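You operate a simulated robot arm through the tools that you are given. There is no shell and no other tool. Be economical: measure what you need, move in short steps, check, and stop when the job is done.

Carry out the task below with a simulated two-armed robot. There is one attempt and no reset: what you move stays moved.

JOB
Shut the small welder down, preset 90 amps and flow 20, and lower its screen.
Fine: switch off and close the cylinder valve before the dials are turned.

It is judged by the outcome, as a careful person would: the job done as asked, and still so three seconds after it is handed in. It fails if anything else is knocked over, pushed out of place, dropped, spilled or broken.

ROBOT AND FRAMES
Two 7-joint arms with fingered hands on one trunk, on a base that drives. Base frame: it is fixed to the floor where the robot stands at the start and does not move with it; the origin is under the middle of the robot, x ahead of it, y to its left, z up. Readings come in mm, degrees, newtons and seconds.
The left shoulder is at the start at [27, 182, 1372], the right one opposite. With the tool pointing down near the work surface each hand reaches from about 100 to 700 mm from the robot's upright axis, wherever it stands, measured 20 degrees to its own side. Places, roughly: amps dial of the small welder [500, 200, 1100]; cylinder valve of the low welder cart [1000, -100, 1000]; flow dial of the low welder cart [800, -200, 900]; lift-up screen of the low welder cart [600, 400, 1200]; low welder cart [800, 100, 700]; switch of the small welder [600, 0, 1200]. Payload 3.8 kg a hand.
The TCP of each hand is the grasp point between the finger pads, 30 mm short of the fingertips. In the tool frame z runs along the fingers and y along their closing line. The gripper opens to 104 mm. The gripper's body begins 35 mm behind the TCP. The gripper is a hand of 4 fingers: y runs from the thumb to the fingers, the wrist lies at [-17, -104, -178] in the tool frame, and closing takes about 1.5 s.
Orientation is told as [roll, pitch, yaw] about the base's x, y, z axes, in that order, counted from this pose: with the fingers straight down and the wrist toward the robot, the tool's x, y and z point along [0, 1, 0], [1, 0, 0] and [0, 0, -1] of the base frame.

CONTROLS
- The arms move only by the tool servo_tool. It takes "left_commands", "right_commands" or both (then of equal length, played together; a hand with none holds still); each is a list of rows, each a list of 7 numbers: the shift along the tool's x, y, z in units of 25 mm (1.0 is 25 mm), then the turn, a rotation vector about the tool's x, y, z in units of 5 degrees (1.0 is 5 degrees), then the gripper command, from -1 (fully open) to 1 (shut), values between in proportion. In form: [[x, y, z, rx, ry, rz, fingers], ...]. A call has 1 to 10 rows; each row shifts and turns the commanded pose from where the row before left it, along the tool's axes as they then stand. A call with a number of a shift or a turn outside -1 to 1 is refused whole. Each row takes 0.2 s and may step no farther than 50 mm and 8.6 degrees from the row before; otherwise, or with a gripper value out of range, the whole call is refused. Where a pose cannot be reached the arm comes as near as it can. A force on the tool above 40 N (or 10 N above the force at the start of the call, whichever is more), or a blocked arm, ends the call early, and 0.2 s more pass. The fingers move at their own pace (about 72 mm/s each) and stop on an object; they squeeze with about 23 N. The grip force told is the motor's: it shows also when the fingers shut on nothing. Time passes only in rows, and 0.2 s behind the last, so rows that do not move let the fingers close. It gives the time, the measured TCP pose, the force on the tool (base axes), the opening and the grip force at its end, in the units of the frame above (readings bear some noise), with the torque about the TCP (base axes, N m) and any sound that the robot's microphone picked up.
- Cameras (640 x 400 px; columns grow to the right, rows downward): "scene" is now at [98.4, -5.2, 1564.2]; the picture's right is [0.05, -1.00, -0.00], its down [-0.40, -0.02, -0.92] and it looks along [0.92, 0.04, -0.40] (base axes); focal length 214 px, centre (320, 200). "left" rides on the left gripper at [-66, -90, -126] in its tool frame; the picture's right is [-0.78, -0.30, 0.56], its down [0.57, -0.70, 0.43] and it looks along [0.26, 0.65, 0.71] (tool axes); focal length 275 px, centre (320, 200). "right" rides on the right gripper at [66, -90, -126] in its tool frame; the picture's right is [-0.78, 0.30, -0.56], its down [-0.57, -0.70, 0.42] and it looks along [-0.26, 0.65, 0.71] (tool axes); focal length 275 px, centre (320, 200). There is no depth. A picture from a camera that has moved, and an enlarged one, comes with that camera's place and axes in the base frame and with its lens. The place of the scene camera against the robot may be out by one fixed shift of up to 18 mm in any direction.
- capture(camera): a new picture of that camera. The clock stands still meanwhile.
- slide_trunk(by): slides the trunk up (or, below 0, down) by that many mm; the arms and the scene camera ride with it, the base frame stays. It gives what a move gives, with no picture.
- roll_base(legs): drives the robot by 1 to 6 legs, each [ahead, left, turn to the left] in mm, mm and degrees, along the robot's own axes; the way and the turn of a leg run together, so that a leg with both is an arc; at most 1500 mm and 180 degrees a leg. The arms and the cameras ride along, it lands a little off, and it stops where it bumps. It gives what a move gives.
- set_grasp(shape, hand): the hand has 4 fingers and takes this shape, open, in about a second: jaw (thumb against the fingers, like two jaws); tri (thumb and two fingers); tip (a fingertip pinch); poke (one finger out to press); point (the index stretched); flat (the hand flat); cup (the hand cupped); fist (a fist). The gripper value then closes the fingers along that shape, each until it touches; the sizes above hold for jaw. It gives what a move gives, with no picture.
- head_to(pan, tilt): turns the head with the scene camera to pan (to the left, within 86 degrees either way) and tilt (down, from -29 to 69), counted from straight ahead of the robot. It gives what a move gives.
- zoom(camera, box): a new picture of the part [left, top, right, bottom] of that camera's present view, enlarged. The clock stands still meanwhile.
- close_job(): hands the job in; it is judged then, once.

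Go step by step. Nothing tells you exact positions but the pictures and the camera data: compare them with the known pose of the tool, close in by small moves and look again before you grip or let go. The budget is 120 turns and 100 pictures, counting those below and the enlarged ones. Unless the task says otherwise, let go and move clear before handing in.

The tools are called by a JSON object that holds its "name" and its "arguments". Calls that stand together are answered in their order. servo_tool: Moves the arms, as the interface text tells. Its arguments: {"type":"object","properties":{"left_commands":{"type":"array"},"right_commands":{"type":"array"}},"required":[]} The other tools are called the same way: slide_trunk (by) slides the trunk up or down; set_grasp (shape, hand) gives the hand a shape; roll_base (legs) drives the base; head_to (pan, tilt) turns the head that bears the scene camera; capture (camera) takes a picture; zoom (camera, box) takes an enlarged picture of a part of a camera's view; close_job () hands the job in.

At the start:

```text
time_s: 0.0
left_tool_pos: [514.0, 229.9, 1668.5]
left_ee_rot: [-0.1, 0.1, 0.0]
left_contact_force: [-0.5, 0.4, -0.5]
left_wrist_torque: [0.01, -0.01, -0.01]
left_grip_width: 103.7
left_finger_force: 0.1
left_shape: jaw
right_tool_pos: [408.6, -133.7, 1739.9]
right_ee_rot: [0.0, 0.0, 0.0]
right_contact_force: [-0.2, 1.4, 0.1]
right_wrist_torque: [0.02, 0.09, 0.01]
right_grip_width: 103.8
right_finger_force: 0.0
right_shape: jaw
trunk travel left (down, up): [-522.0, 234.0]
robot x, y, heading: [2.0, 2.0, -0.1]
head pan, tilt: [2.7, 23.4]
```

scene: 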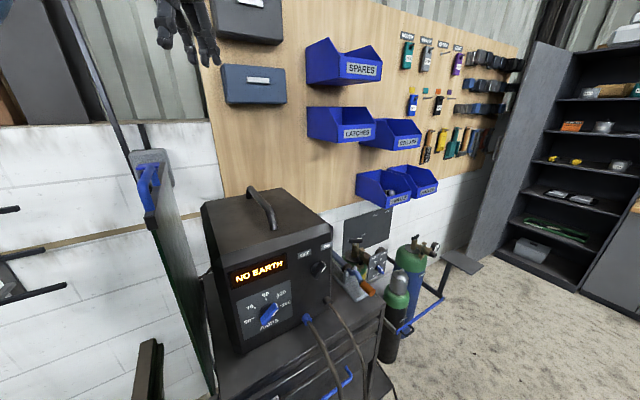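
right: 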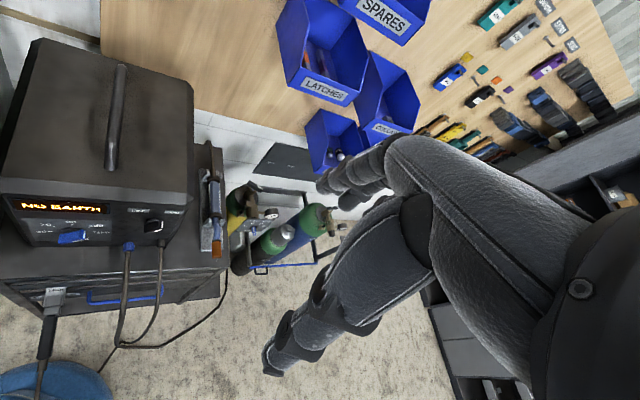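
left: 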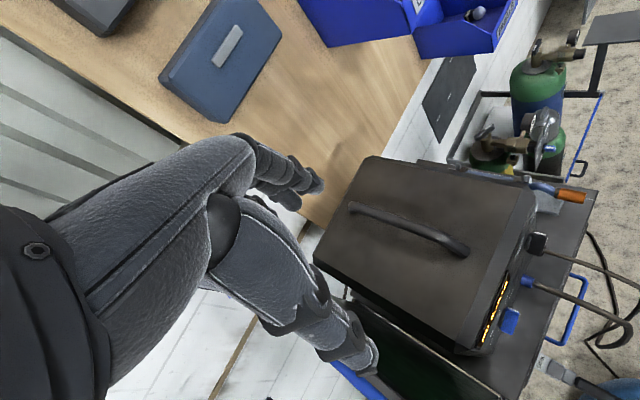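

I see the small welder on its cart ahead with a display reading "NO EARTH", a dial and a switch on its front, cylinders behind and a screen on the left. I'll enlarge the key parts first.

{"name": "zoom", "arguments": {"camera": "scene", "box": [190, 180, 350, 360]}}

{"name": "zoom", "arguments": {"camera": "scene", "box": [320, 220, 480, 360]}}

{"name": "zoom", "arguments": {"camera": "scene", "box": [80, 120, 260, 400]}}

```text
2.22 times, centred on (270, 270) of scene
camera zoom: at [98.4, -5.2, 1564.2], right [0.05, -1.0, 0.0], down [-0.4, -0.02, -0.92], along [0.92, 0.04, -0.4], focal length 477 px, centre (431, 44)
```

zoom: 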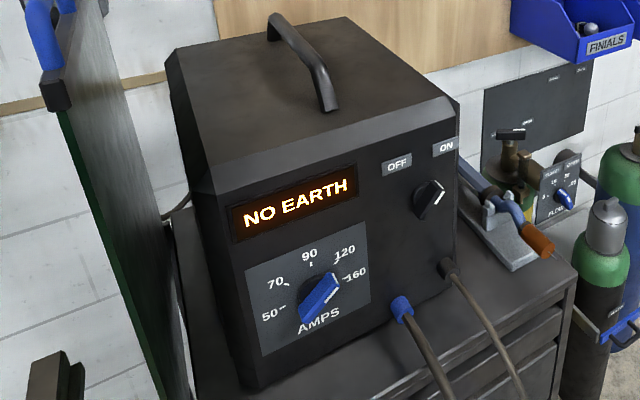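

```text
2.86 times, centred on (400, 290) of scene
camera zoom: at [98.4, -5.2, 1564.2], right [0.05, -1.0, 0.0], down [-0.4, -0.02, -0.92], along [0.92, 0.04, -0.4], focal length 613 px, centre (91, -57)
```

zoom: 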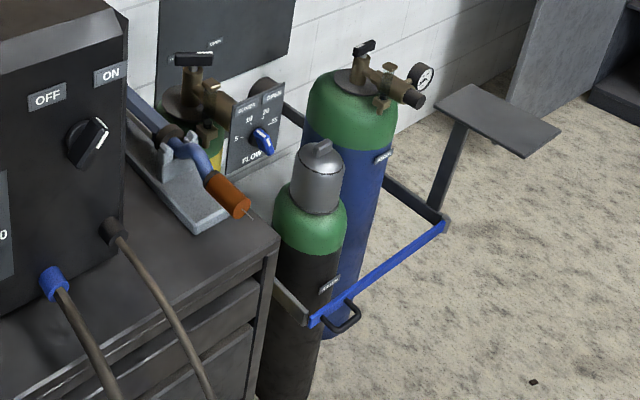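

```text
1.43 times, centred on (170, 260) of scene
camera zoom: at [98.4, -5.2, 1564.2], right [0.05, -1.0, 0.0], down [-0.4, -0.02, -0.92], along [0.92, 0.04, -0.4], focal length 306 px, centre (534, 114)
```

zoom: 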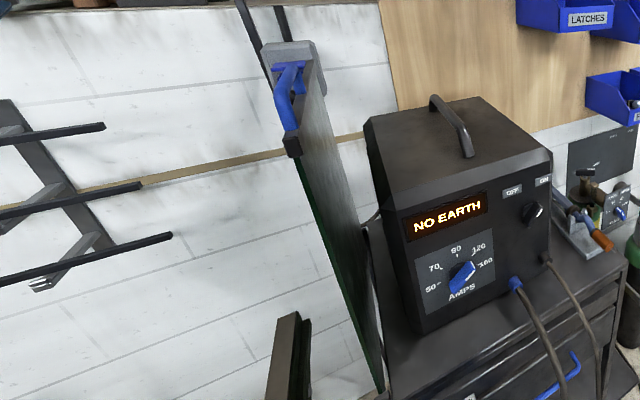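

The amps dial sits at about 150 A, the switch is at ON, and the flow regulator is on the cylinder behind. I'll look down and to the right to see the floor and the cart's outline.

{"name": "head_to", "arguments": {"pan": -10, "tilt": 60}}

{"name": "capture", "arguments": {"camera": "scene"}}

{"name": "head_to", "arguments": {"pan": -50, "tilt": 40}}

{"name": "capture", "arguments": {"camera": "scene"}}

{"name": "head_to", "arguments": {"pan": 40, "tilt": 25}}

{"name": "capture", "arguments": {"camera": "scene"}}

```text
time_s: 1.0
left_tool_pos: [513.2, 230.1, 1667.6]
left_ee_rot: [0.0, 0.1, 0.0]
left_contact_force: [-0.3, 0.1, 0.0]
left_wrist_torque: [0.01, -0.04, -0.03]
left_grip_width: 103.9
left_finger_force: 0.1
left_shape: jaw
right_tool_pos: [408.6, -133.8, 1740.6]
right_ee_rot: [0.0, -0.1, 0.0]
right_contact_force: [0.3, 0.2, 0.9]
right_wrist_torque: [0.01, -0.01, 0.01]
right_grip_width: 103.8
right_finger_force: 0.0
right_shape: jaw
trunk travel left (down, up): [-522.0, 234.0]
robot x, y, heading: [-1.2, -0.9, -0.0]
head pan, tilt: [-10.0, 60.0]
```

```text
93 pictures are left
camera scene: at [71.7, -20.9, 1511.6], right [-0.17, -0.98, 0.0], down [-0.85, 0.15, -0.5], along [0.49, -0.09, -0.87], focal length 214 px, centre (320, 200)
```

scene: 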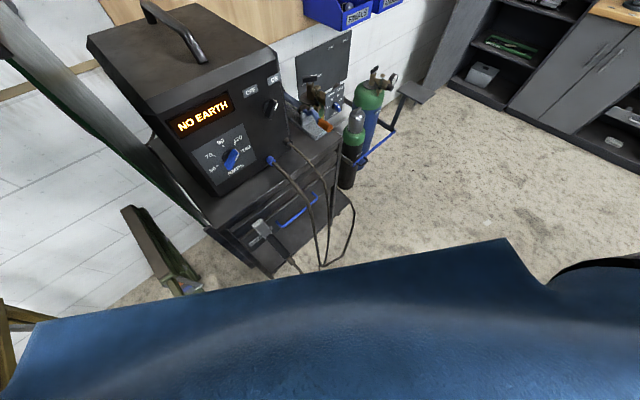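

```text
time_s: 2.1
left_tool_pos: [512.3, 229.2, 1668.0]
left_ee_rot: [-0.1, 0.0, 0.1]
left_contact_force: [-0.8, 0.6, 0.1]
left_wrist_torque: [-0.02, 0.03, -0.02]
left_grip_width: 103.4
left_finger_force: 0.0
left_shape: jaw
right_tool_pos: [408.3, -133.0, 1740.7]
right_ee_rot: [0.0, -0.1, -0.1]
right_contact_force: [-0.2, 0.3, 0.7]
right_wrist_torque: [0.0, -0.01, -0.02]
right_grip_width: 103.3
right_finger_force: 0.1
right_shape: jaw
trunk travel left (down, up): [-522.0, 234.0]
robot x, y, heading: [-1.9, -4.2, 0.0]
head pan, tilt: [-50.0, 40.0]
```

```text
92 pictures are left
camera scene: at [60.7, -74.4, 1538.3], right [-0.77, -0.64, 0.0], down [-0.41, 0.49, -0.77], along [0.49, -0.59, -0.64], focal length 214 px, centre (320, 200)
```

scene: 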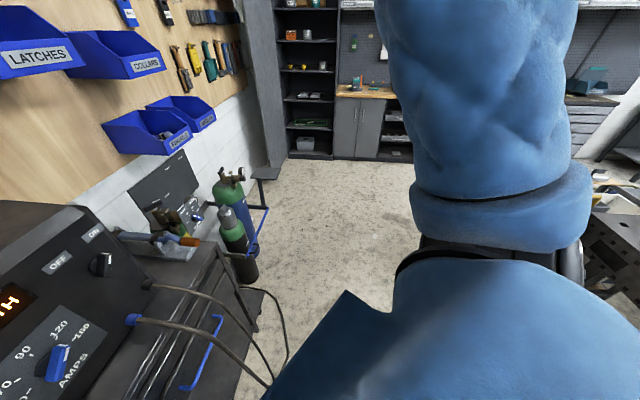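

```text
time_s: 3.8
left_tool_pos: [512.1, 230.4, 1667.6]
left_ee_rot: [0.0, 0.1, 0.0]
left_contact_force: [-0.7, -0.5, -0.4]
left_wrist_torque: [0.0, -0.01, 0.0]
left_grip_width: 103.5
left_finger_force: 0.1
left_shape: jaw
right_tool_pos: [408.0, -133.4, 1738.9]
right_ee_rot: [0.0, -0.1, 0.0]
right_contact_force: [-0.2, 0.4, 0.5]
right_wrist_torque: [0.01, 0.02, 0.05]
right_grip_width: 103.8
right_finger_force: 0.0
right_shape: jaw
trunk travel left (down, up): [-522.0, 234.0]
robot x, y, heading: [0.8, 1.8, 0.0]
head pan, tilt: [40.0, 25.0]
```

```text
91 pictures are left
camera scene: at [76.6, 49.8, 1561.6], right [0.64, -0.77, 0.0], down [-0.32, -0.27, -0.91], along [0.69, 0.58, -0.42], focal length 214 px, centre (320, 200)
```

scene: 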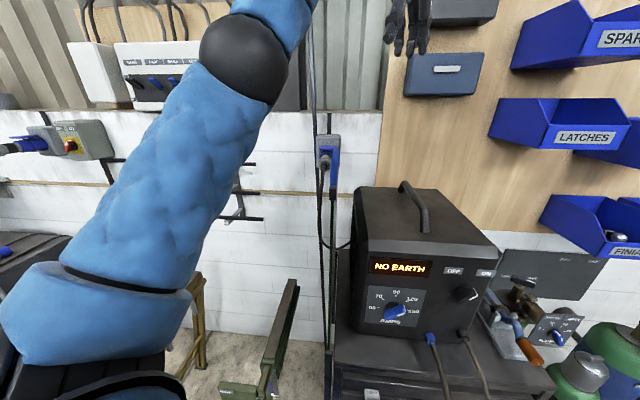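

The screen stands edge-on to the left of the welder with a blue handle on top. I'll enlarge that.

{"name": "zoom", "arguments": {"camera": "scene", "box": [270, 100, 390, 220]}}

{"name": "zoom", "arguments": {"camera": "scene", "box": [230, 200, 430, 400]}}

{"name": "zoom", "arguments": {"camera": "left", "box": [250, 200, 520, 400]}}

{"name": "zoom", "arguments": {"camera": "right", "box": [160, 130, 360, 290]}}

```text
3.33 times, centred on (330, 160) of scene
camera zoom: at [76.6, 49.8, 1561.6], right [0.64, -0.77, 0.0], down [-0.32, -0.27, -0.91], along [0.69, 0.58, -0.42], focal length 715 px, centre (287, 333)
```

zoom: 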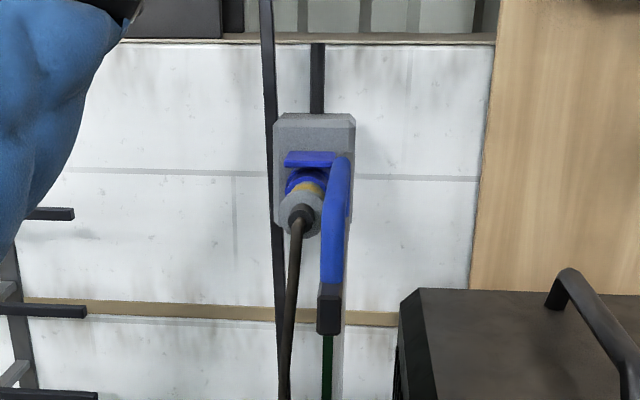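

```text
2.00 times, centred on (330, 300) of scene
camera zoom: at [76.6, 49.8, 1561.6], right [0.64, -0.77, 0.0], down [-0.32, -0.27, -0.91], along [0.69, 0.58, -0.42], focal length 429 px, centre (300, 0)
```

zoom: 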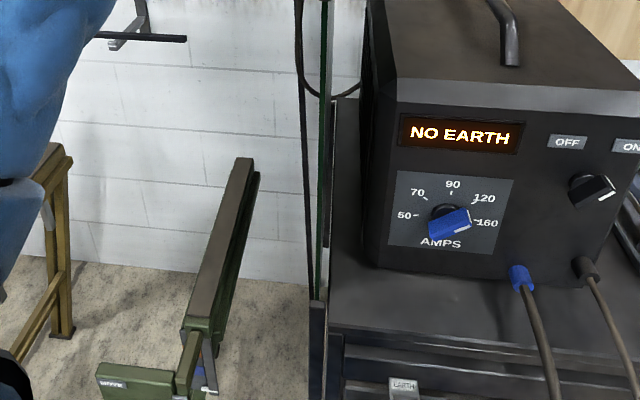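

```text
2.00 times, centred on (385, 300) of left
camera zoom: at [422.8, 164.7, 1792.3], right [-0.3, -0.78, -0.56], down [-0.7, 0.57, -0.42], along [0.65, 0.26, -0.71], focal length 551 px, centre (190, 0)
```

zoom: 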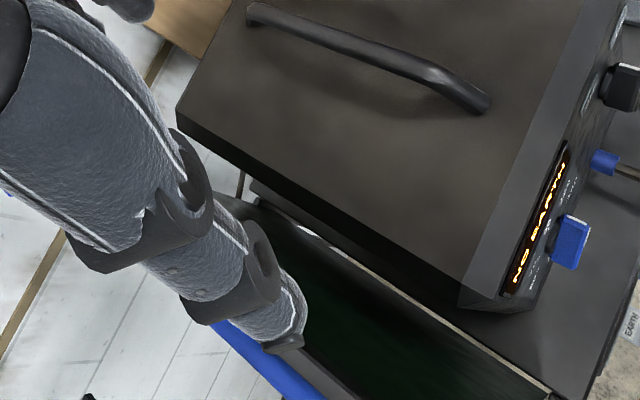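

```text
2.50 times, centred on (260, 210) of right
camera zoom: at [319.7, -68.1, 1864.6], right [0.3, -0.78, 0.56], down [-0.7, -0.57, -0.43], along [0.65, -0.26, -0.71], focal length 688 px, centre (470, 175)
```

zoom: 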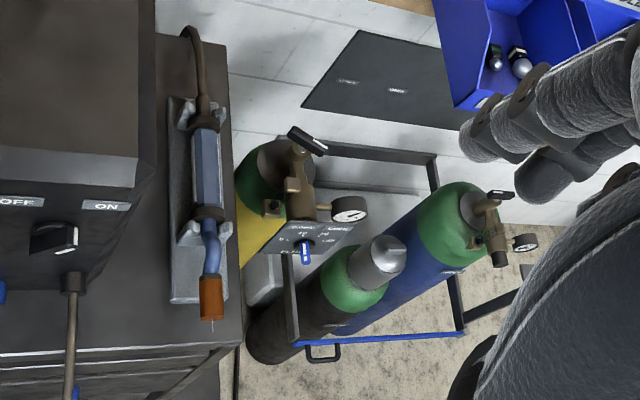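

I triangulate: amps dial ≈(505,166,1046), switch ≈(599,35,1122), flow dial ≈(849,-213,920), valve ≈(998,-122,956), with the faces turned about 35° to me. I'll turn the base to face them and shift right.

{"name": "roll_base", "arguments": {"legs": [[0, 0, 35.6], [0, -200, 0]]}}

{"name": "head_to", "arguments": {"pan": 0, "tilt": 40}}

{"name": "set_grasp", "arguments": {"shape": "tip", "hand": "right"}}

{"name": "capture", "arguments": {"camera": "scene"}}

{"name": "capture", "arguments": {"camera": "right"}}

```text
time_s: 7.0
left_tool_pos: [400.7, 320.5, 1668.1]
left_ee_rot: [-0.1, 0.1, 35.3]
left_contact_force: [-0.4, -0.1, -0.3]
left_wrist_torque: [0.03, -0.02, 0.0]
left_grip_width: 103.7
left_finger_force: 0.3
left_shape: jaw
right_tool_pos: [526.3, -36.0, 1739.8]
right_ee_rot: [0.0, -0.2, 35.3]
right_contact_force: [0.2, -0.4, 0.4]
right_wrist_torque: [0.0, 0.04, -0.02]
right_grip_width: 103.5
right_finger_force: 0.1
right_shape: jaw
trunk travel left (down, up): [-522.0, 234.0]
robot x, y, heading: [117.2, -163.6, 34.9]
head pan, tilt: [40.0, 25.0]
```

```text
time_s: 8.1
left_tool_pos: [400.6, 319.7, 1667.9]
left_ee_rot: [-0.1, 0.1, 35.3]
left_contact_force: [-0.3, -0.5, 0.4]
left_wrist_torque: [0.01, 0.02, 0.01]
left_grip_width: 103.8
left_finger_force: 0.1
left_shape: jaw
right_tool_pos: [526.6, -36.9, 1739.4]
right_ee_rot: [0.0, -0.1, 35.3]
right_contact_force: [-0.2, -0.4, -0.1]
right_wrist_torque: [0.01, -0.04, -0.01]
right_grip_width: 103.6
right_finger_force: 0.1
right_shape: jaw
trunk travel left (down, up): [-522.0, 234.0]
robot x, y, heading: [114.0, -165.5, 35.4]
head pan, tilt: [0.0, 40.0]
```

```text
time_s: 9.0
left_tool_pos: [399.4, 320.5, 1667.4]
left_ee_rot: [-0.1, 0.1, 35.3]
left_contact_force: [0.4, 0.1, -0.3]
left_wrist_torque: [0.03, -0.04, -0.02]
left_grip_width: 103.9
left_finger_force: 0.1
left_shape: jaw
right_tool_pos: [526.4, -35.5, 1738.5]
right_ee_rot: [0.1, -0.1, 35.3]
right_contact_force: [0.4, 0.3, 0.3]
right_wrist_torque: [0.01, -0.04, 0.03]
right_grip_width: 103.9
right_finger_force: 0.0
right_shape: tip
trunk travel left (down, up): [-522.0, 234.0]
robot x, y, heading: [116.5, -164.0, 35.2]
head pan, tilt: [0.0, 40.0]
```

```text
86 pictures are left
camera scene: at [187.3, -112.3, 1538.3], right [0.58, -0.82, 0.0], down [-0.52, -0.37, -0.77], along [0.63, 0.44, -0.64], focal length 214 px, centre (320, 200)
```

scene: 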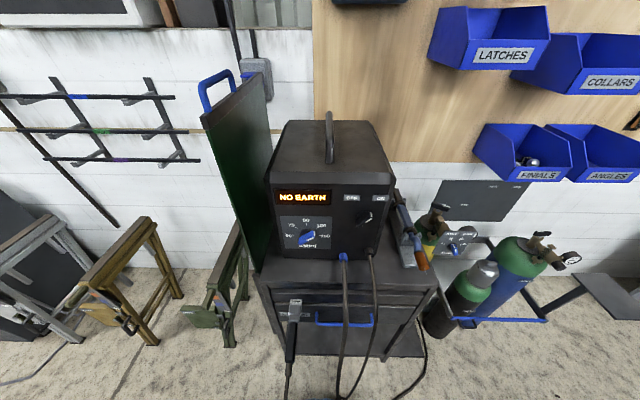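

```text
85 pictures are left
camera right: at [415.6, -34.3, 1864.5], right [0.69, -0.46, 0.56], down [-0.24, -0.87, -0.43], along [0.68, 0.16, -0.71], focal length 275 px, centre (320, 200)
```

right: 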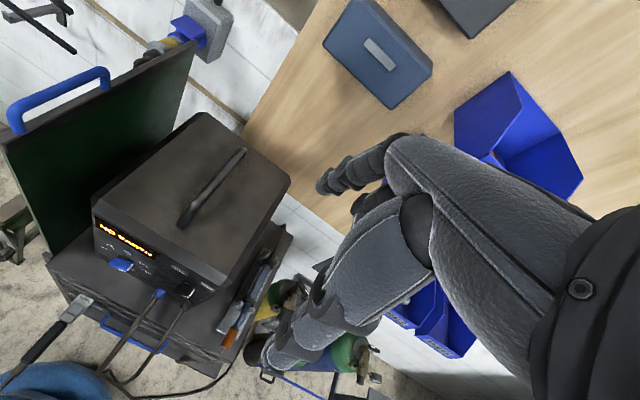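

Now I face the welder squarely; the screen has a blue U-handle on top. I'll bring the right hand down while pitching it to point forward, in front of the switch.

{"name": "servo_tool", "arguments": {"right_commands": [[0, 0, 1, -1, 0, 0, -1], [0, -0.087, 0.996, -1, 0, 0, -1], [0, -0.174, 0.985, -1, 0, 0, -1], [0, -0.259, 0.966, -1, 0, 0, -1], [0, -0.342, 0.94, -1, 0, 0, -1], [0, -0.423, 0.906, -1, 0, 0, -1], [0, -0.5, 0.866, -1, 0, 0, -1], [0, -0.574, 0.819, -1, 0, 0, -1], [0, -0.643, 0.766, -1, 0, 0, -1], [0, -0.707, 0.707, -1, 0, 0, -1]]}}

{"name": "servo_tool", "arguments": {"right_commands": [[0, -0.766, 0.643, -1, 0, 0, -1], [0, -0.819, 0.574, -1, 0, 0, -1], [0, -0.866, 0.5, -1, 0, 0, -1], [0, -0.906, 0.423, -1, 0, 0, -1], [0, -0.94, 0.342, -1, 0, 0, -1], [0, -0.966, 0.259, -1, 0, 0, -1], [0, -0.985, 0.174, -1, 0, 0, -1], [0, -0.996, 0.087, -1, 0, 0, -1]]}}

{"name": "capture", "arguments": {"camera": "right"}}

{"name": "capture", "arguments": {"camera": "scene"}}

```text
time_s: 11.2
left_tool_pos: [402.0, 321.8, 1668.2]
left_ee_rot: [-0.1, 0.1, 35.3]
left_contact_force: [0.4, 0.2, 0.6]
left_wrist_torque: [-0.03, 0.03, -0.02]
left_grip_width: 103.6
left_finger_force: 0.1
left_shape: jaw
right_tool_pos: [525.1, -35.9, 1487.4]
right_ee_rot: [0.1, -50.2, 35.2]
right_contact_force: [-0.5, -0.3, -0.4]
right_wrist_torque: [0.02, -0.03, 0.02]
right_grip_width: 103.8
right_finger_force: 0.1
right_shape: tip
trunk travel left (down, up): [-522.0, 234.0]
robot x, y, heading: [112.0, -161.2, 34.9]
head pan, tilt: [0.0, 40.0]
```

```text
time_s: 13.0
left_tool_pos: [401.2, 321.2, 1668.1]
left_ee_rot: [-0.1, 0.2, 35.3]
left_contact_force: [0.4, -0.1, -0.2]
left_wrist_torque: [0.01, 0.01, 0.01]
left_grip_width: 104.0
left_finger_force: 0.0
left_shape: jaw
right_tool_pos: [548.0, 102.4, 1427.5]
right_ee_rot: [7.6, -89.5, 27.5]
right_contact_force: [-0.5, 0.3, 0.0]
right_wrist_torque: [-0.01, -0.01, 0.0]
right_grip_width: 104.0
right_finger_force: 0.1
right_shape: tip
right hand out of reach, approached as far as the arm can: row 1, 2, 3, 5, 6, 7, 8
trunk travel left (down, up): [-522.0, 234.0]
robot x, y, heading: [114.8, -162.2, 35.1]
head pan, tilt: [0.0, 40.0]
```

```text
84 pictures are left
camera right: at [408.2, 82.6, 1338.2], right [-0.01, -0.95, 0.3], down [0.67, -0.23, -0.7], along [0.74, 0.2, 0.64], focal length 275 px, centre (320, 200)
```

right: 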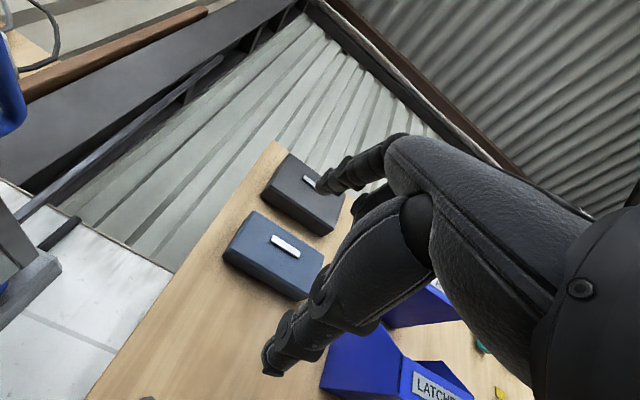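

```text
83 pictures are left
camera scene: at [187.1, -111.7, 1538.3], right [0.58, -0.82, 0.0], down [-0.52, -0.37, -0.77], along [0.63, 0.44, -0.64], focal length 214 px, centre (320, 200)
```

scene: 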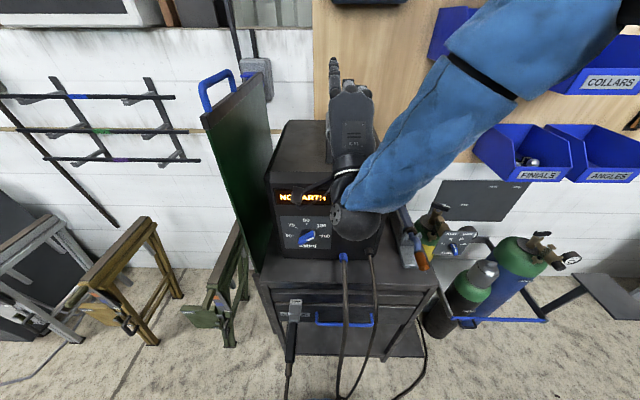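

The hand could not pitch that high up; it strayed above the welder. I'll pull straight back first and see how the command follows.

{"name": "servo_tool", "arguments": {"right_commands": [[0, 0, -1, 0, 0, 0, -1], [0, 0, -1, 0, 0, 0, -1], [0, 0, -1, 0, 0, 0, -1], [0, 0, -1, 0, 0, 0, -1]]}}

```text
time_s: 14.0
left_tool_pos: [399.7, 320.4, 1668.2]
left_ee_rot: [0.0, 0.1, 35.4]
left_contact_force: [-0.3, -0.1, 0.0]
left_wrist_torque: [-0.01, 0.02, -0.01]
left_grip_width: 103.8
left_finger_force: 0.1
left_shape: jaw
right_tool_pos: [483.4, 60.3, 1444.4]
right_ee_rot: [5.7, -89.8, 29.5]
right_contact_force: [0.4, 0.5, 0.3]
right_wrist_torque: [0.0, -0.04, 0.0]
right_grip_width: 104.0
right_finger_force: 0.1
right_shape: tip
right hand out of reach, approached as far as the arm can: row 1, 2, 4
trunk travel left (down, up): [-522.0, 234.0]
robot x, y, heading: [115.1, -164.3, 35.2]
head pan, tilt: [0.0, 40.0]
```

{"name": "servo_tool", "arguments": {"right_commands": [[-0.7, -0.5, -0.5, 0.5, 0, 0, -1], [-0.7, -0.5, -0.5, 0.5, 0, 0, -1], [-0.7, -0.7, 0, 0.5, 0, 0, -1], [-0.7, -0.7, 0, 0.5, 0, 0, -1], [-0.3, -1, 0, 0.5, 0, 0, -1], [-0.3, -1, 0, 0.5, 0, 0, -1], [0, -1, 0, 0, 0, 0, -1], [0, -1, 0, 0, 0, 0, -1]]}}

{"name": "capture", "arguments": {"camera": "scene"}}

```text
time_s: 15.8
left_tool_pos: [401.7, 321.1, 1666.4]
left_ee_rot: [-0.1, 0.2, 35.3]
left_contact_force: [-0.4, -0.6, -0.4]
left_wrist_torque: [0.03, 0.0, -0.01]
left_grip_width: 103.8
left_finger_force: 0.1
left_shape: jaw
right_tool_pos: [496.5, 19.3, 1350.8]
right_ee_rot: [0.0, -74.8, 35.2]
right_contact_force: [0.1, 0.8, -0.1]
right_wrist_torque: [-0.02, 0.01, -0.01]
right_grip_width: 103.8
right_finger_force: 0.0
right_shape: tip
right hand out of reach, approached as far as the arm can: row 3, 4, 5, 6, 7, 8
trunk travel left (down, up): [-522.0, 234.0]
robot x, y, heading: [112.6, -164.6, 35.2]
head pan, tilt: [0.0, 40.0]
```

```text
82 pictures are left
camera scene: at [187.7, -112.1, 1538.3], right [0.58, -0.82, 0.0], down [-0.53, -0.37, -0.77], along [0.63, 0.44, -0.64], focal length 214 px, centre (320, 200)
```

scene: 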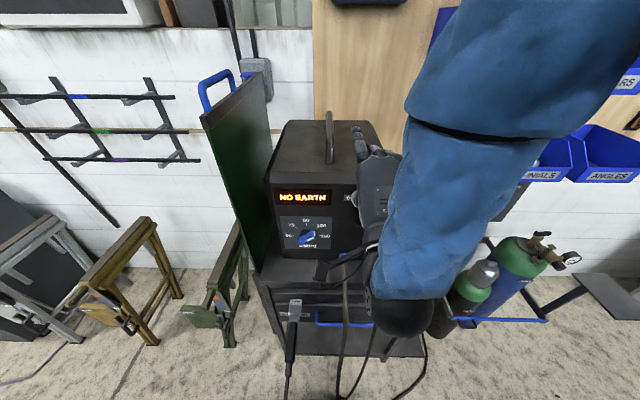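

The wrist cannot bend back this far with the elbow so high; lowering the trunk keeps this arm shape at the switch's height. First I pull the left hand back so it will clear the screen, and the right hand back a little too.

{"name": "servo_tool", "arguments": {"left_commands": [[0, -1, 0, 0, 0, 0, -1], [0, -1, 0, 0, 0, 0, -1], [0, -1, 0, 0, 0, 0, -1], [0, -1, 0, 0, 0, 0, -1], [0, -1, 0, 0, 0, 0, -1], [0, -1, 0, 0, 0, 0, -1], [0, -1, 0, 0, 0, 0, -1], [0, -1, 0, 0, 0, 0, -1]], "right_commands": [[0, 0, -0.6, 0, 0, 0, -1], [0, 0, -0.6, 0, 0, 0, -1], [0, 0, 0, 0, 0, 0, -1], [0, 0, 0, 0, 0, 0, -1], [0, 0, 0, 0, 0, 0, -1], [0, 0, 0, 0, 0, 0, -1], [0, 0, 0, 0, 0, 0, -1], [0, 0, 0, 0, 0, 0, -1]]}}

{"name": "slide_trunk", "arguments": {"by": -220}}

{"name": "capture", "arguments": {"camera": "scene"}}

{"name": "capture", "arguments": {"camera": "right"}}

```text
time_s: 17.6
left_tool_pos: [236.3, 206.1, 1668.8]
left_ee_rot: [-0.1, 0.2, 35.5]
left_contact_force: [-0.1, 0.3, -0.8]
left_wrist_torque: [0.02, -0.02, -0.02]
left_grip_width: 103.8
left_finger_force: 0.2
left_shape: jaw
right_tool_pos: [477.2, 15.0, 1363.7]
right_ee_rot: [0.0, -75.1, 35.1]
right_contact_force: [0.7, 0.3, 0.1]
right_wrist_torque: [0.01, 0.02, -0.01]
right_grip_width: 104.0
right_finger_force: 0.0
right_shape: tip
right hand out of reach, approached as far as the arm can: row 1, 2
trunk travel left (down, up): [-522.0, 234.0]
robot x, y, heading: [116.3, -162.1, 35.1]
head pan, tilt: [0.0, 40.0]
```

```text
time_s: 19.9
left_tool_pos: [240.6, 207.9, 1446.0]
left_ee_rot: [-0.2, 0.1, 35.2]
left_contact_force: [-0.1, -0.5, -0.5]
left_wrist_torque: [0.05, -0.02, -0.02]
left_grip_width: 103.7
left_finger_force: 0.0
left_shape: jaw
right_tool_pos: [508.7, 36.4, 1103.3]
right_ee_rot: [0.2, -68.8, 35.1]
right_contact_force: [-0.4, -0.1, -0.4]
right_wrist_torque: [0.0, -0.02, 0.01]
right_grip_width: 103.7
right_finger_force: 0.0
right_shape: tip
trunk travel left (down, up): [-302.0, 454.0]
robot x, y, heading: [111.8, -167.5, 35.2]
head pan, tilt: [0.0, 40.0]
```

```text
81 pictures are left
camera scene: at [230.2, -82.1, 1316.6], right [0.58, -0.82, 0.0], down [-0.52, -0.37, -0.77], along [0.63, 0.44, -0.64], focal length 214 px, centre (320, 200)
```

scene: 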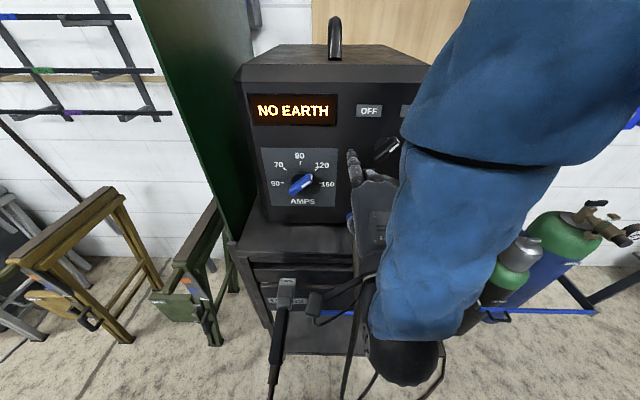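

```text
80 pictures are left
camera right: at [348.9, 4.1, 1063.8], right [0.11, -0.87, 0.48], down [0.45, -0.39, -0.81], along [0.89, 0.3, 0.35], focal length 275 px, centre (320, 200)
```

right: 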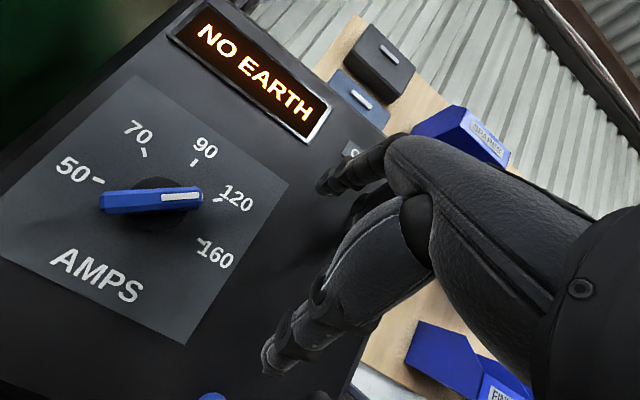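

That works: the hand is now at switch height. I'll enlarge the switch in the scene view.

{"name": "zoom", "arguments": {"camera": "scene", "box": [340, 90, 440, 190]}}

{"name": "servo_tool", "arguments": {"right_commands": [[-1, 0, -0.5, 0, 0, 0, -1], [-1, 0, -0.5, 0, 0, 0, -1]]}}

{"name": "capture", "arguments": {"camera": "right"}}

```text
4.00 times, centred on (390, 140) of scene
camera zoom: at [230.2, -82.1, 1316.6], right [0.58, -0.82, 0.0], down [-0.52, -0.37, -0.77], along [0.63, 0.44, -0.64], focal length 858 px, centre (40, 440)
```

zoom: 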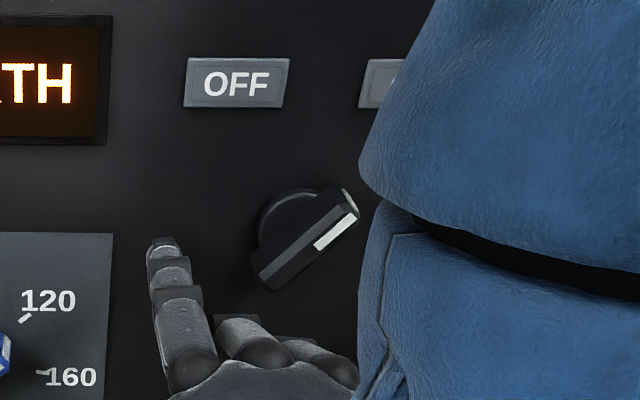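

```text
time_s: 20.5
left_tool_pos: [240.5, 207.4, 1445.9]
left_ee_rot: [-0.2, 0.1, 35.3]
left_contact_force: [0.1, 0.4, -0.3]
left_wrist_torque: [0.02, -0.02, 0.0]
left_grip_width: 103.7
left_finger_force: 0.1
left_shape: jaw
right_tool_pos: [517.2, 35.3, 1101.6]
right_ee_rot: [0.1, -68.9, 35.1]
right_contact_force: [0.5, 0.9, 0.1]
right_wrist_torque: [-0.03, -0.01, 0.05]
right_grip_width: 104.2
right_finger_force: 0.1
right_shape: tip
right hand out of reach, approached as far as the arm can: row 1, 2
trunk travel left (down, up): [-302.0, 454.0]
robot x, y, heading: [113.8, -164.4, 35.3]
head pan, tilt: [0.0, 40.0]
```

```text
78 pictures are left
camera right: at [356.6, 2.7, 1062.5], right [0.11, -0.87, 0.48], down [0.45, -0.39, -0.81], along [0.89, 0.3, 0.35], focal length 275 px, centre (320, 200)
```

right: 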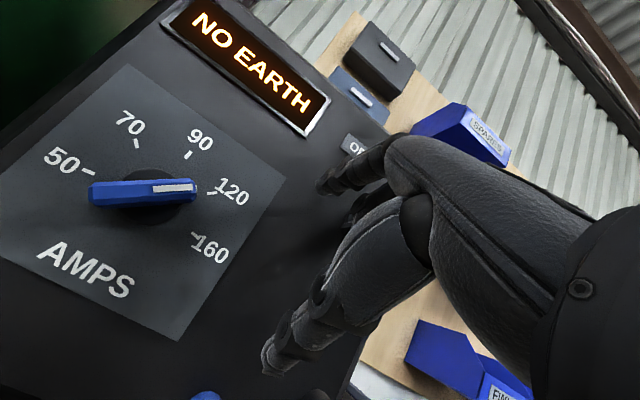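

The arm sits at a limit in this pose. I'll try rolling the hand so the wrist goes to the lower right, which also suits the switch's bar angle.

{"name": "servo_tool", "arguments": {"right_commands": [[0, 0, -1, 0, 0, -1, -1], [0, 0, -0.6, 0, 0, -1, -1], [0, 0, 0, 0, 0, -1, -1], [0, 0, 0, 0, 0, -1, -1], [0, 0, 0, 0, 0, -1, -1], [0, 0, 0, 0, 0, -1, -1], [0, 0, 0, 0, 0, -1, -1], [0, 0, 0, 0, 0, -1, -1], [0, 0, 0, 0, 0, -1, -1]]}}

{"name": "capture", "arguments": {"camera": "scene"}}

```text
time_s: 22.5
left_tool_pos: [241.4, 206.6, 1446.5]
left_ee_rot: [-0.2, 0.2, 35.2]
left_contact_force: [0.3, 0.7, 0.4]
left_wrist_torque: [0.04, -0.02, 0.0]
left_grip_width: 103.9
left_finger_force: 0.0
left_shape: jaw
right_tool_pos: [491.9, 86.0, 1106.8]
right_ee_rot: [-61.2, -41.5, 104.1]
right_contact_force: [1.1, 0.0, -0.3]
right_wrist_torque: [0.01, -0.05, 0.02]
right_grip_width: 103.8
right_finger_force: 0.1
right_shape: tip
right hand out of reach, approached as far as the arm can: row 1, 2, 3, 4, 5, 6, 7, 8, 9
trunk travel left (down, up): [-302.0, 454.0]
robot x, y, heading: [116.8, -160.2, 35.4]
head pan, tilt: [0.0, 40.0]
```

```text
77 pictures are left
camera scene: at [230.6, -82.2, 1316.5], right [0.58, -0.82, 0.0], down [-0.52, -0.37, -0.77], along [0.63, 0.44, -0.64], focal length 214 px, centre (320, 200)
```

scene: 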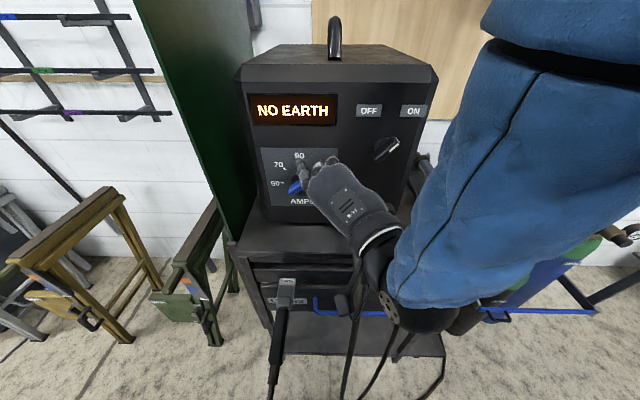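

The rolled pose is reached but the hand drifted left. I'll use the base to back off and shift right so the hand lines up with the switch.

{"name": "roll_base", "arguments": {"legs": [[-50, 0, 0], [0, -105, 0]]}}

{"name": "capture", "arguments": {"camera": "right"}}

{"name": "capture", "arguments": {"camera": "scene"}}

```text
time_s: 24.2
left_tool_pos: [260.7, 92.3, 1446.4]
left_ee_rot: [-0.1, 0.2, 35.2]
left_contact_force: [1.6, 0.6, 0.8]
left_wrist_torque: [0.07, 0.0, -0.01]
left_grip_width: 103.7
left_finger_force: 0.1
left_shape: jaw
right_tool_pos: [512.6, -27.7, 1108.2]
right_ee_rot: [-61.3, -41.5, 104.0]
right_contact_force: [0.6, -1.4, 0.1]
right_wrist_torque: [0.0, -0.02, 0.04]
right_grip_width: 103.9
right_finger_force: 0.0
right_shape: tip
trunk travel left (down, up): [-302.0, 454.0]
robot x, y, heading: [136.2, -275.8, 35.2]
head pan, tilt: [0.0, 40.0]
```

```text
76 pictures are left
camera right: at [391.9, -129.9, 1049.6], right [-0.01, -0.42, 0.91], down [0.8, -0.54, -0.24], along [0.6, 0.73, 0.35], focal length 275 px, centre (320, 200)
```

right: 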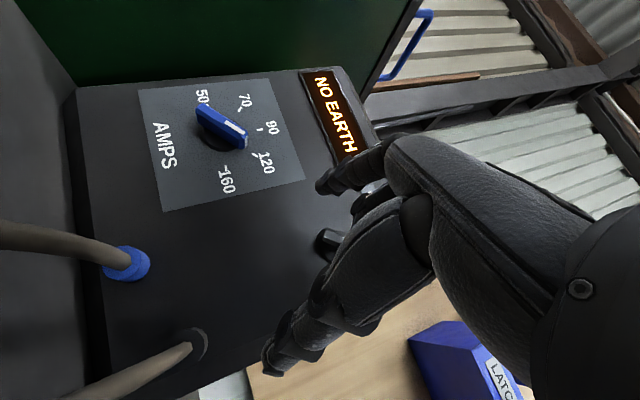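

```text
75 pictures are left
camera scene: at [250.8, -196.3, 1316.3], right [0.58, -0.82, 0.0], down [-0.53, -0.37, -0.77], along [0.62, 0.44, -0.64], focal length 214 px, centre (320, 200)
```

scene: 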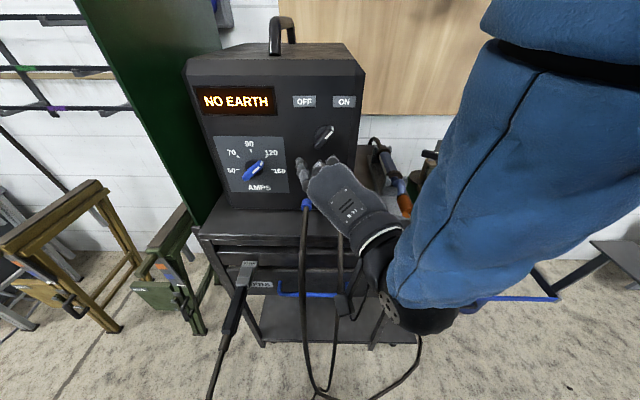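

The hand is in front of the switch with the right roll. I'll close the pinch in the air once to see where the fingertips meet relative to the TCP.

{"name": "servo_tool", "arguments": {"right_commands": [[0, 0, 0, 0, 0, 0, 1], [0, 0, 0, 0, 0, 0, 1], [0, 0, 0, 0, 0, 0, 1], [0, 0, 0, 0, 0, 0, 1], [0, 0, 0, 0, 0, 0, 1], [0, 0, 0, 0, 0, 0, 1], [0, 0, 0, 0, 0, 0, 1]]}}

{"name": "capture", "arguments": {"camera": "right"}}

{"name": "zoom", "arguments": {"camera": "scene", "box": [260, 90, 400, 210]}}

```text
time_s: 25.8
left_tool_pos: [259.3, 93.2, 1446.7]
left_ee_rot: [-0.2, 0.1, 35.2]
left_contact_force: [-0.1, -0.2, -0.5]
left_wrist_torque: [0.02, -0.02, -0.01]
left_grip_width: 103.6
left_finger_force: 0.0
left_shape: jaw
right_tool_pos: [510.7, -28.0, 1108.2]
right_ee_rot: [-61.3, -41.4, 104.0]
right_contact_force: [-1.0, -0.2, 1.5]
right_wrist_torque: [0.02, -0.03, 0.01]
right_grip_width: 0.0
right_finger_force: 22.8
right_shape: tip
trunk travel left (down, up): [-302.0, 454.0]
robot x, y, heading: [135.0, -277.7, 35.3]
head pan, tilt: [0.0, 40.0]
```

```text
74 pictures are left
camera right: at [390.9, -129.1, 1049.8], right [-0.01, -0.42, 0.91], down [0.8, -0.54, -0.24], along [0.59, 0.73, 0.35], focal length 275 px, centre (320, 200)
```

right: 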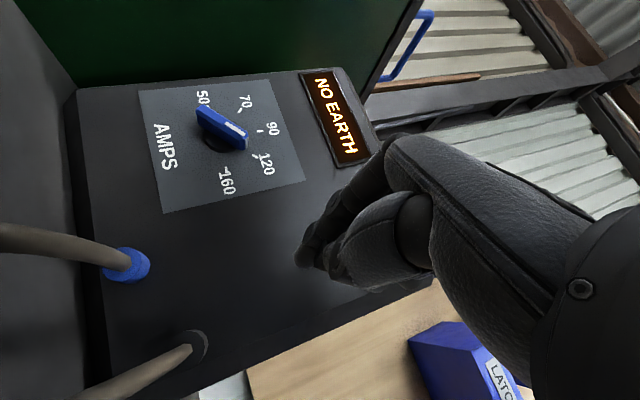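

```text
3.33 times, centred on (330, 150) of scene
camera zoom: at [249.6, -195.2, 1316.4], right [0.58, -0.82, 0.0], down [-0.52, -0.37, -0.77], along [0.63, 0.44, -0.64], focal length 715 px, centre (287, 367)
```

zoom: 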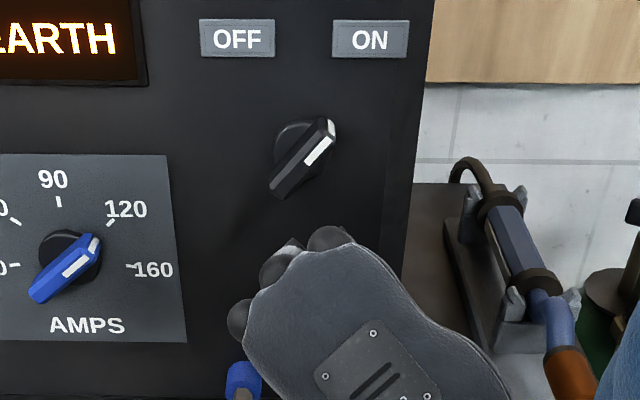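

From successive right-camera rays I now put the switch knob at ≈(591,37,1143). I'll half-open the pinch and move up in front of it.

{"name": "servo_tool", "arguments": {"right_commands": [[-0.23, 0.38, -0.17, 0, 0, 0, -0.2], [-0.23, 0.38, -0.17, 0, 0, 0, -0.2], [-0.23, 0.38, -0.17, 0, 0, 0, -0.2], [-0.23, 0.38, -0.17, 0, 0, 0, -0.2], [-0.18, 0.22, 0.72, 0, 0, 0, -0.2], [0, 0, 0, 0, 0, 0, -0.2]]}}

{"name": "zoom", "arguments": {"camera": "scene", "box": [260, 90, 400, 210]}}

{"name": "zoom", "arguments": {"camera": "right", "box": [200, 120, 440, 320]}}

```text
time_s: 27.2
left_tool_pos: [260.0, 93.1, 1446.0]
left_ee_rot: [-0.1, 0.3, 35.2]
left_contact_force: [0.0, 0.5, -0.1]
left_wrist_torque: [-0.02, -0.01, -0.02]
left_grip_width: 103.8
left_finger_force: 0.2
left_shape: jaw
right_tool_pos: [511.2, -15.8, 1155.7]
right_ee_rot: [-61.2, -41.5, 103.8]
right_contact_force: [-0.3, -0.9, 0.3]
right_wrist_torque: [-0.03, -0.01, -0.02]
right_grip_width: 62.4
right_finger_force: 0.1
right_shape: tip
right hand out of reach, approached as far as the arm can: row 5
trunk travel left (down, up): [-302.0, 454.0]
robot x, y, heading: [134.5, -276.2, 35.4]
head pan, tilt: [0.0, 40.0]
```

```text
3.33 times, centred on (330, 150) of scene
camera zoom: at [249.8, -195.6, 1316.4], right [0.58, -0.82, 0.0], down [-0.53, -0.37, -0.77], along [0.63, 0.44, -0.64], focal length 715 px, centre (287, 367)
```

zoom: 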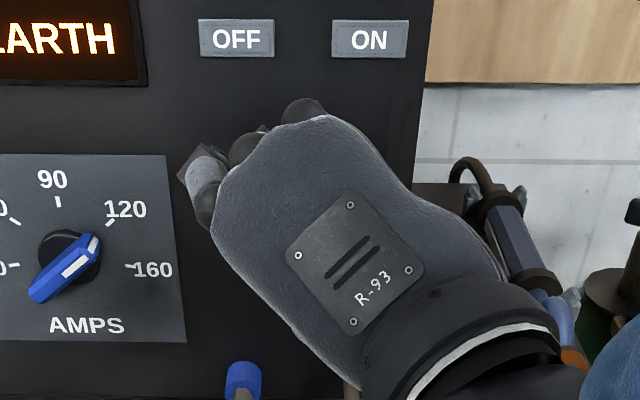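

```text
2.00 times, centred on (320, 220) of right
camera zoom: at [391.1, -115.7, 1097.7], right [-0.02, -0.42, 0.91], down [0.8, -0.55, -0.24], along [0.6, 0.72, 0.35], focal length 551 px, centre (320, 160)
```

zoom: 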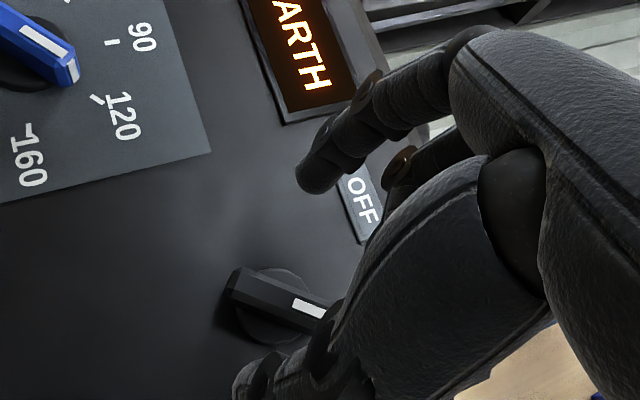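

The knob shows cleanly between finger and thumb. The arm has run out forward reach, so I'll nudge up 9 mm and bring the base forward in a first step.

{"name": "servo_tool", "arguments": {"right_commands": [[-0.27, 0.22, -0.13, 0, 0, 0, -0.2], [0, 0, 0, 0, 0, 0, -0.2]]}}

{"name": "roll_base", "arguments": {"legs": [[45, 0, 0]]}}

{"name": "zoom", "arguments": {"camera": "right", "box": [200, 120, 440, 320]}}

```text
time_s: 27.8
left_tool_pos: [258.8, 94.2, 1445.9]
left_ee_rot: [-0.2, 0.2, 35.2]
left_contact_force: [0.0, 0.8, -0.5]
left_wrist_torque: [0.01, 0.0, -0.03]
left_grip_width: 103.7
left_finger_force: 0.0
left_shape: jaw
right_tool_pos: [511.2, -14.4, 1156.4]
right_ee_rot: [-61.3, -41.6, 103.8]
right_contact_force: [1.0, -0.5, 0.3]
right_wrist_torque: [0.03, 0.0, 0.03]
right_grip_width: 62.3
right_finger_force: 0.1
right_shape: tip
right hand out of reach, approached as far as the arm can: row 1
trunk travel left (down, up): [-302.0, 454.0]
robot x, y, heading: [134.8, -278.5, 35.4]
head pan, tilt: [0.0, 40.0]
```

```text
time_s: 28.7
left_tool_pos: [299.7, 121.6, 1445.7]
left_ee_rot: [-0.2, 0.4, 35.2]
left_contact_force: [0.9, 0.4, -0.4]
left_wrist_torque: [-0.02, 0.05, -0.03]
left_grip_width: 103.7
left_finger_force: 0.1
left_shape: jaw
right_tool_pos: [551.1, 13.5, 1153.6]
right_ee_rot: [-61.1, -41.5, 103.6]
right_contact_force: [0.8, -0.1, -0.5]
right_wrist_torque: [0.0, -0.02, 0.02]
right_grip_width: 62.3
right_finger_force: 0.0
right_shape: tip
trunk travel left (down, up): [-302.0, 454.0]
robot x, y, heading: [172.7, -250.9, 35.3]
head pan, tilt: [0.0, 40.0]
```

```text
2.00 times, centred on (320, 220) of right
camera zoom: at [429.9, -88.1, 1096.7], right [-0.01, -0.42, 0.91], down [0.8, -0.55, -0.24], along [0.6, 0.72, 0.35], focal length 551 px, centre (320, 160)
```

zoom: 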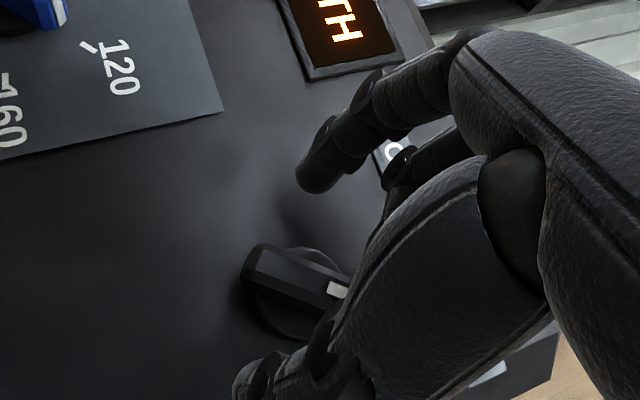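

Still well centred between finger and thumb; about 22 mm more forward.

{"name": "roll_base", "arguments": {"legs": [[22, 0, 0]]}}

{"name": "zoom", "arguments": {"camera": "right", "box": [200, 120, 440, 320]}}

```text
time_s: 29.7
left_tool_pos: [315.4, 133.2, 1445.5]
left_ee_rot: [-0.1, 0.3, 35.3]
left_contact_force: [0.0, 0.7, 0.3]
left_wrist_torque: [0.0, -0.02, 0.0]
left_grip_width: 103.7
left_finger_force: 0.1
left_shape: jaw
right_tool_pos: [560.2, 25.2, 1156.6]
right_ee_rot: [-61.5, -41.8, 105.0]
right_contact_force: [-2.6, -4.0, 0.7]
right_wrist_torque: [0.09, -0.04, 0.08]
right_grip_width: 59.9
right_finger_force: 0.0
right_shape: tip
trunk travel left (down, up): [-302.0, 454.0]
robot x, y, heading: [188.9, -240.9, 35.4]
head pan, tilt: [0.0, 40.0]
stopped in leg 1: the force on the tool passed its limit at 44 N (the readings are from after the stop); the commanded pose is now the measured one
```

```text
2.00 times, centred on (320, 220) of right
camera zoom: at [441.8, -77.9, 1098.2], right [-0.01, -0.43, 0.9], down [0.81, -0.53, -0.24], along [0.59, 0.73, 0.35], focal length 551 px, centre (320, 160)
```

zoom: 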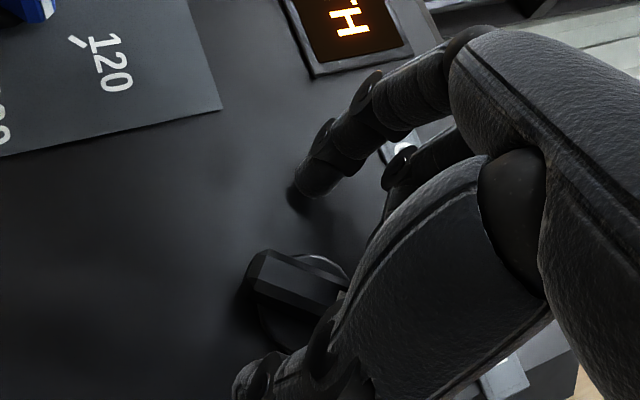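

The fingertips have met the front panel, straddling the knob. I back off a few mm and close on the knob.

{"name": "servo_tool", "arguments": {"right_commands": [[0, 0, -0.25, 0, 0, 0, -0.2], [0, 0, 0, 0, 0, 0, 0.2], [0, 0, 0, 0, 0, 0, 0.5], [0, 0, 0, 0, 0, 0, 0.7], [0, 0, 0, 0, 0, 0, 0.7], [0, 0, 0, 0, 0, 0, 0.7], [0, 0, 0, 0, 0, 0, 0.7]]}}

{"name": "zoom", "arguments": {"camera": "right", "box": [200, 120, 440, 320]}}

```text
time_s: 31.3
left_tool_pos: [315.4, 132.4, 1444.6]
left_ee_rot: [-0.2, 0.4, 35.3]
left_contact_force: [-0.8, 0.0, 0.2]
left_wrist_torque: [0.0, 0.0, 0.03]
left_grip_width: 103.8
left_finger_force: 0.0
left_shape: jaw
right_tool_pos: [556.3, 21.5, 1160.4]
right_ee_rot: [-61.6, -41.8, 104.9]
right_contact_force: [0.0, -3.9, -2.6]
right_wrist_torque: [-0.06, 0.13, -0.02]
right_grip_width: 16.7
right_finger_force: 0.1
right_shape: tip
trunk travel left (down, up): [-302.0, 454.0]
robot x, y, heading: [191.7, -236.1, 35.2]
head pan, tilt: [0.0, 40.0]
```

```text
2.00 times, centred on (320, 220) of right
camera zoom: at [437.5, -81.8, 1100.9], right [-0.01, -0.43, 0.9], down [0.81, -0.53, -0.24], along [0.59, 0.73, 0.35], focal length 551 px, centre (320, 160)
```

zoom: 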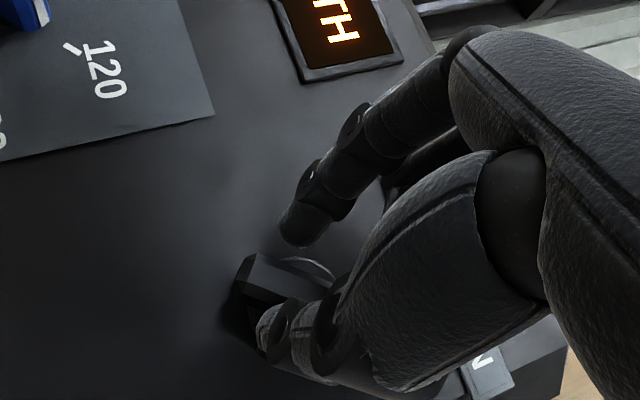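

{"name": "servo_tool", "arguments": {"right_commands": [[0, 0, 0, 0, 0, 0, 1], [0, 0, 0, 0, 0, 0, 1], [0, 0, 0, 0, 0, 0, 1]]}}

{"name": "zoom", "arguments": {"camera": "right", "box": [200, 120, 440, 320]}}

```text
time_s: 32.1
left_tool_pos: [316.6, 132.7, 1445.4]
left_ee_rot: [-0.2, 0.4, 35.3]
left_contact_force: [0.0, -0.3, 0.5]
left_wrist_torque: [-0.01, 0.0, 0.01]
left_grip_width: 103.5
left_finger_force: 0.0
left_shape: jaw
right_tool_pos: [556.3, 21.3, 1160.1]
right_ee_rot: [-61.5, -41.8, 104.9]
right_contact_force: [1.6, -0.1, -3.0]
right_wrist_torque: [0.04, 0.08, 0.01]
right_grip_width: 7.3
right_finger_force: 22.9
right_shape: tip
trunk travel left (down, up): [-302.0, 454.0]
robot x, y, heading: [188.6, -238.8, 35.2]
head pan, tilt: [0.0, 40.0]
```

```text
2.00 times, centred on (320, 220) of right
camera zoom: at [437.7, -81.2, 1100.7], right [-0.01, -0.43, 0.9], down [0.81, -0.53, -0.24], along [0.59, 0.73, 0.35], focal length 551 px, centre (320, 160)
```

zoom: 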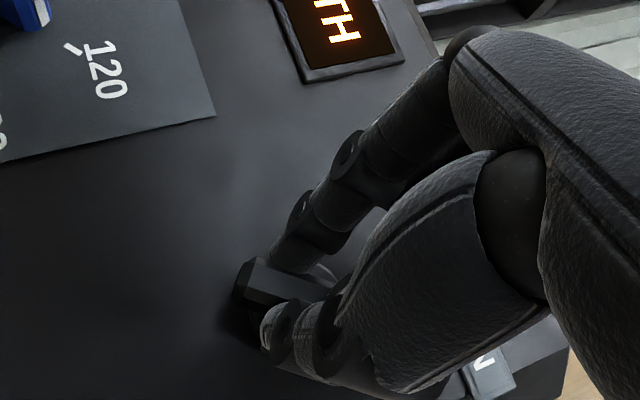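

I have the bar gripped (7 mm, 23 N). Now I turn counter-clockwise about the panel's normal in a first 20°.

{"name": "servo_tool", "arguments": {"right_commands": [[0.03, 0.024, 0, 0.231, -0.283, -0.931, 1], [0.03, 0.024, 0, 0.231, -0.283, -0.931, 1], [0.03, 0.024, 0, 0.231, -0.283, -0.931, 1], [0.03, 0.024, 0, 0.231, -0.283, -0.931, 1]]}}

{"name": "zoom", "arguments": {"camera": "right", "box": [200, 120, 440, 320]}}

```text
time_s: 33.1
left_tool_pos: [316.6, 132.4, 1445.9]
left_ee_rot: [-0.2, 0.5, 35.3]
left_contact_force: [-0.8, 0.6, 0.0]
left_wrist_torque: [-0.03, 0.01, -0.01]
left_grip_width: 103.5
left_finger_force: 0.1
left_shape: jaw
right_tool_pos: [554.6, 24.5, 1157.4]
right_ee_rot: [-69.3, -22.7, 108.9]
right_contact_force: [4.2, -2.7, -9.4]
right_wrist_torque: [0.04, 0.15, -0.05]
right_grip_width: 7.4
right_finger_force: 23.4
right_shape: tip
trunk travel left (down, up): [-302.0, 454.0]
robot x, y, heading: [186.7, -241.1, 35.0]
head pan, tilt: [0.0, 40.0]
```

```text
2.00 times, centred on (320, 220) of right
camera zoom: at [446.8, -93.9, 1105.6], right [-0.21, -0.16, 0.97], down [0.82, -0.56, 0.09], along [0.53, 0.81, 0.25], focal length 551 px, centre (320, 160)
```

zoom: 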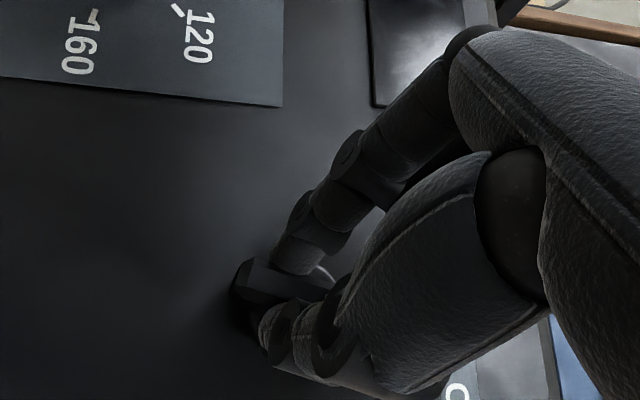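

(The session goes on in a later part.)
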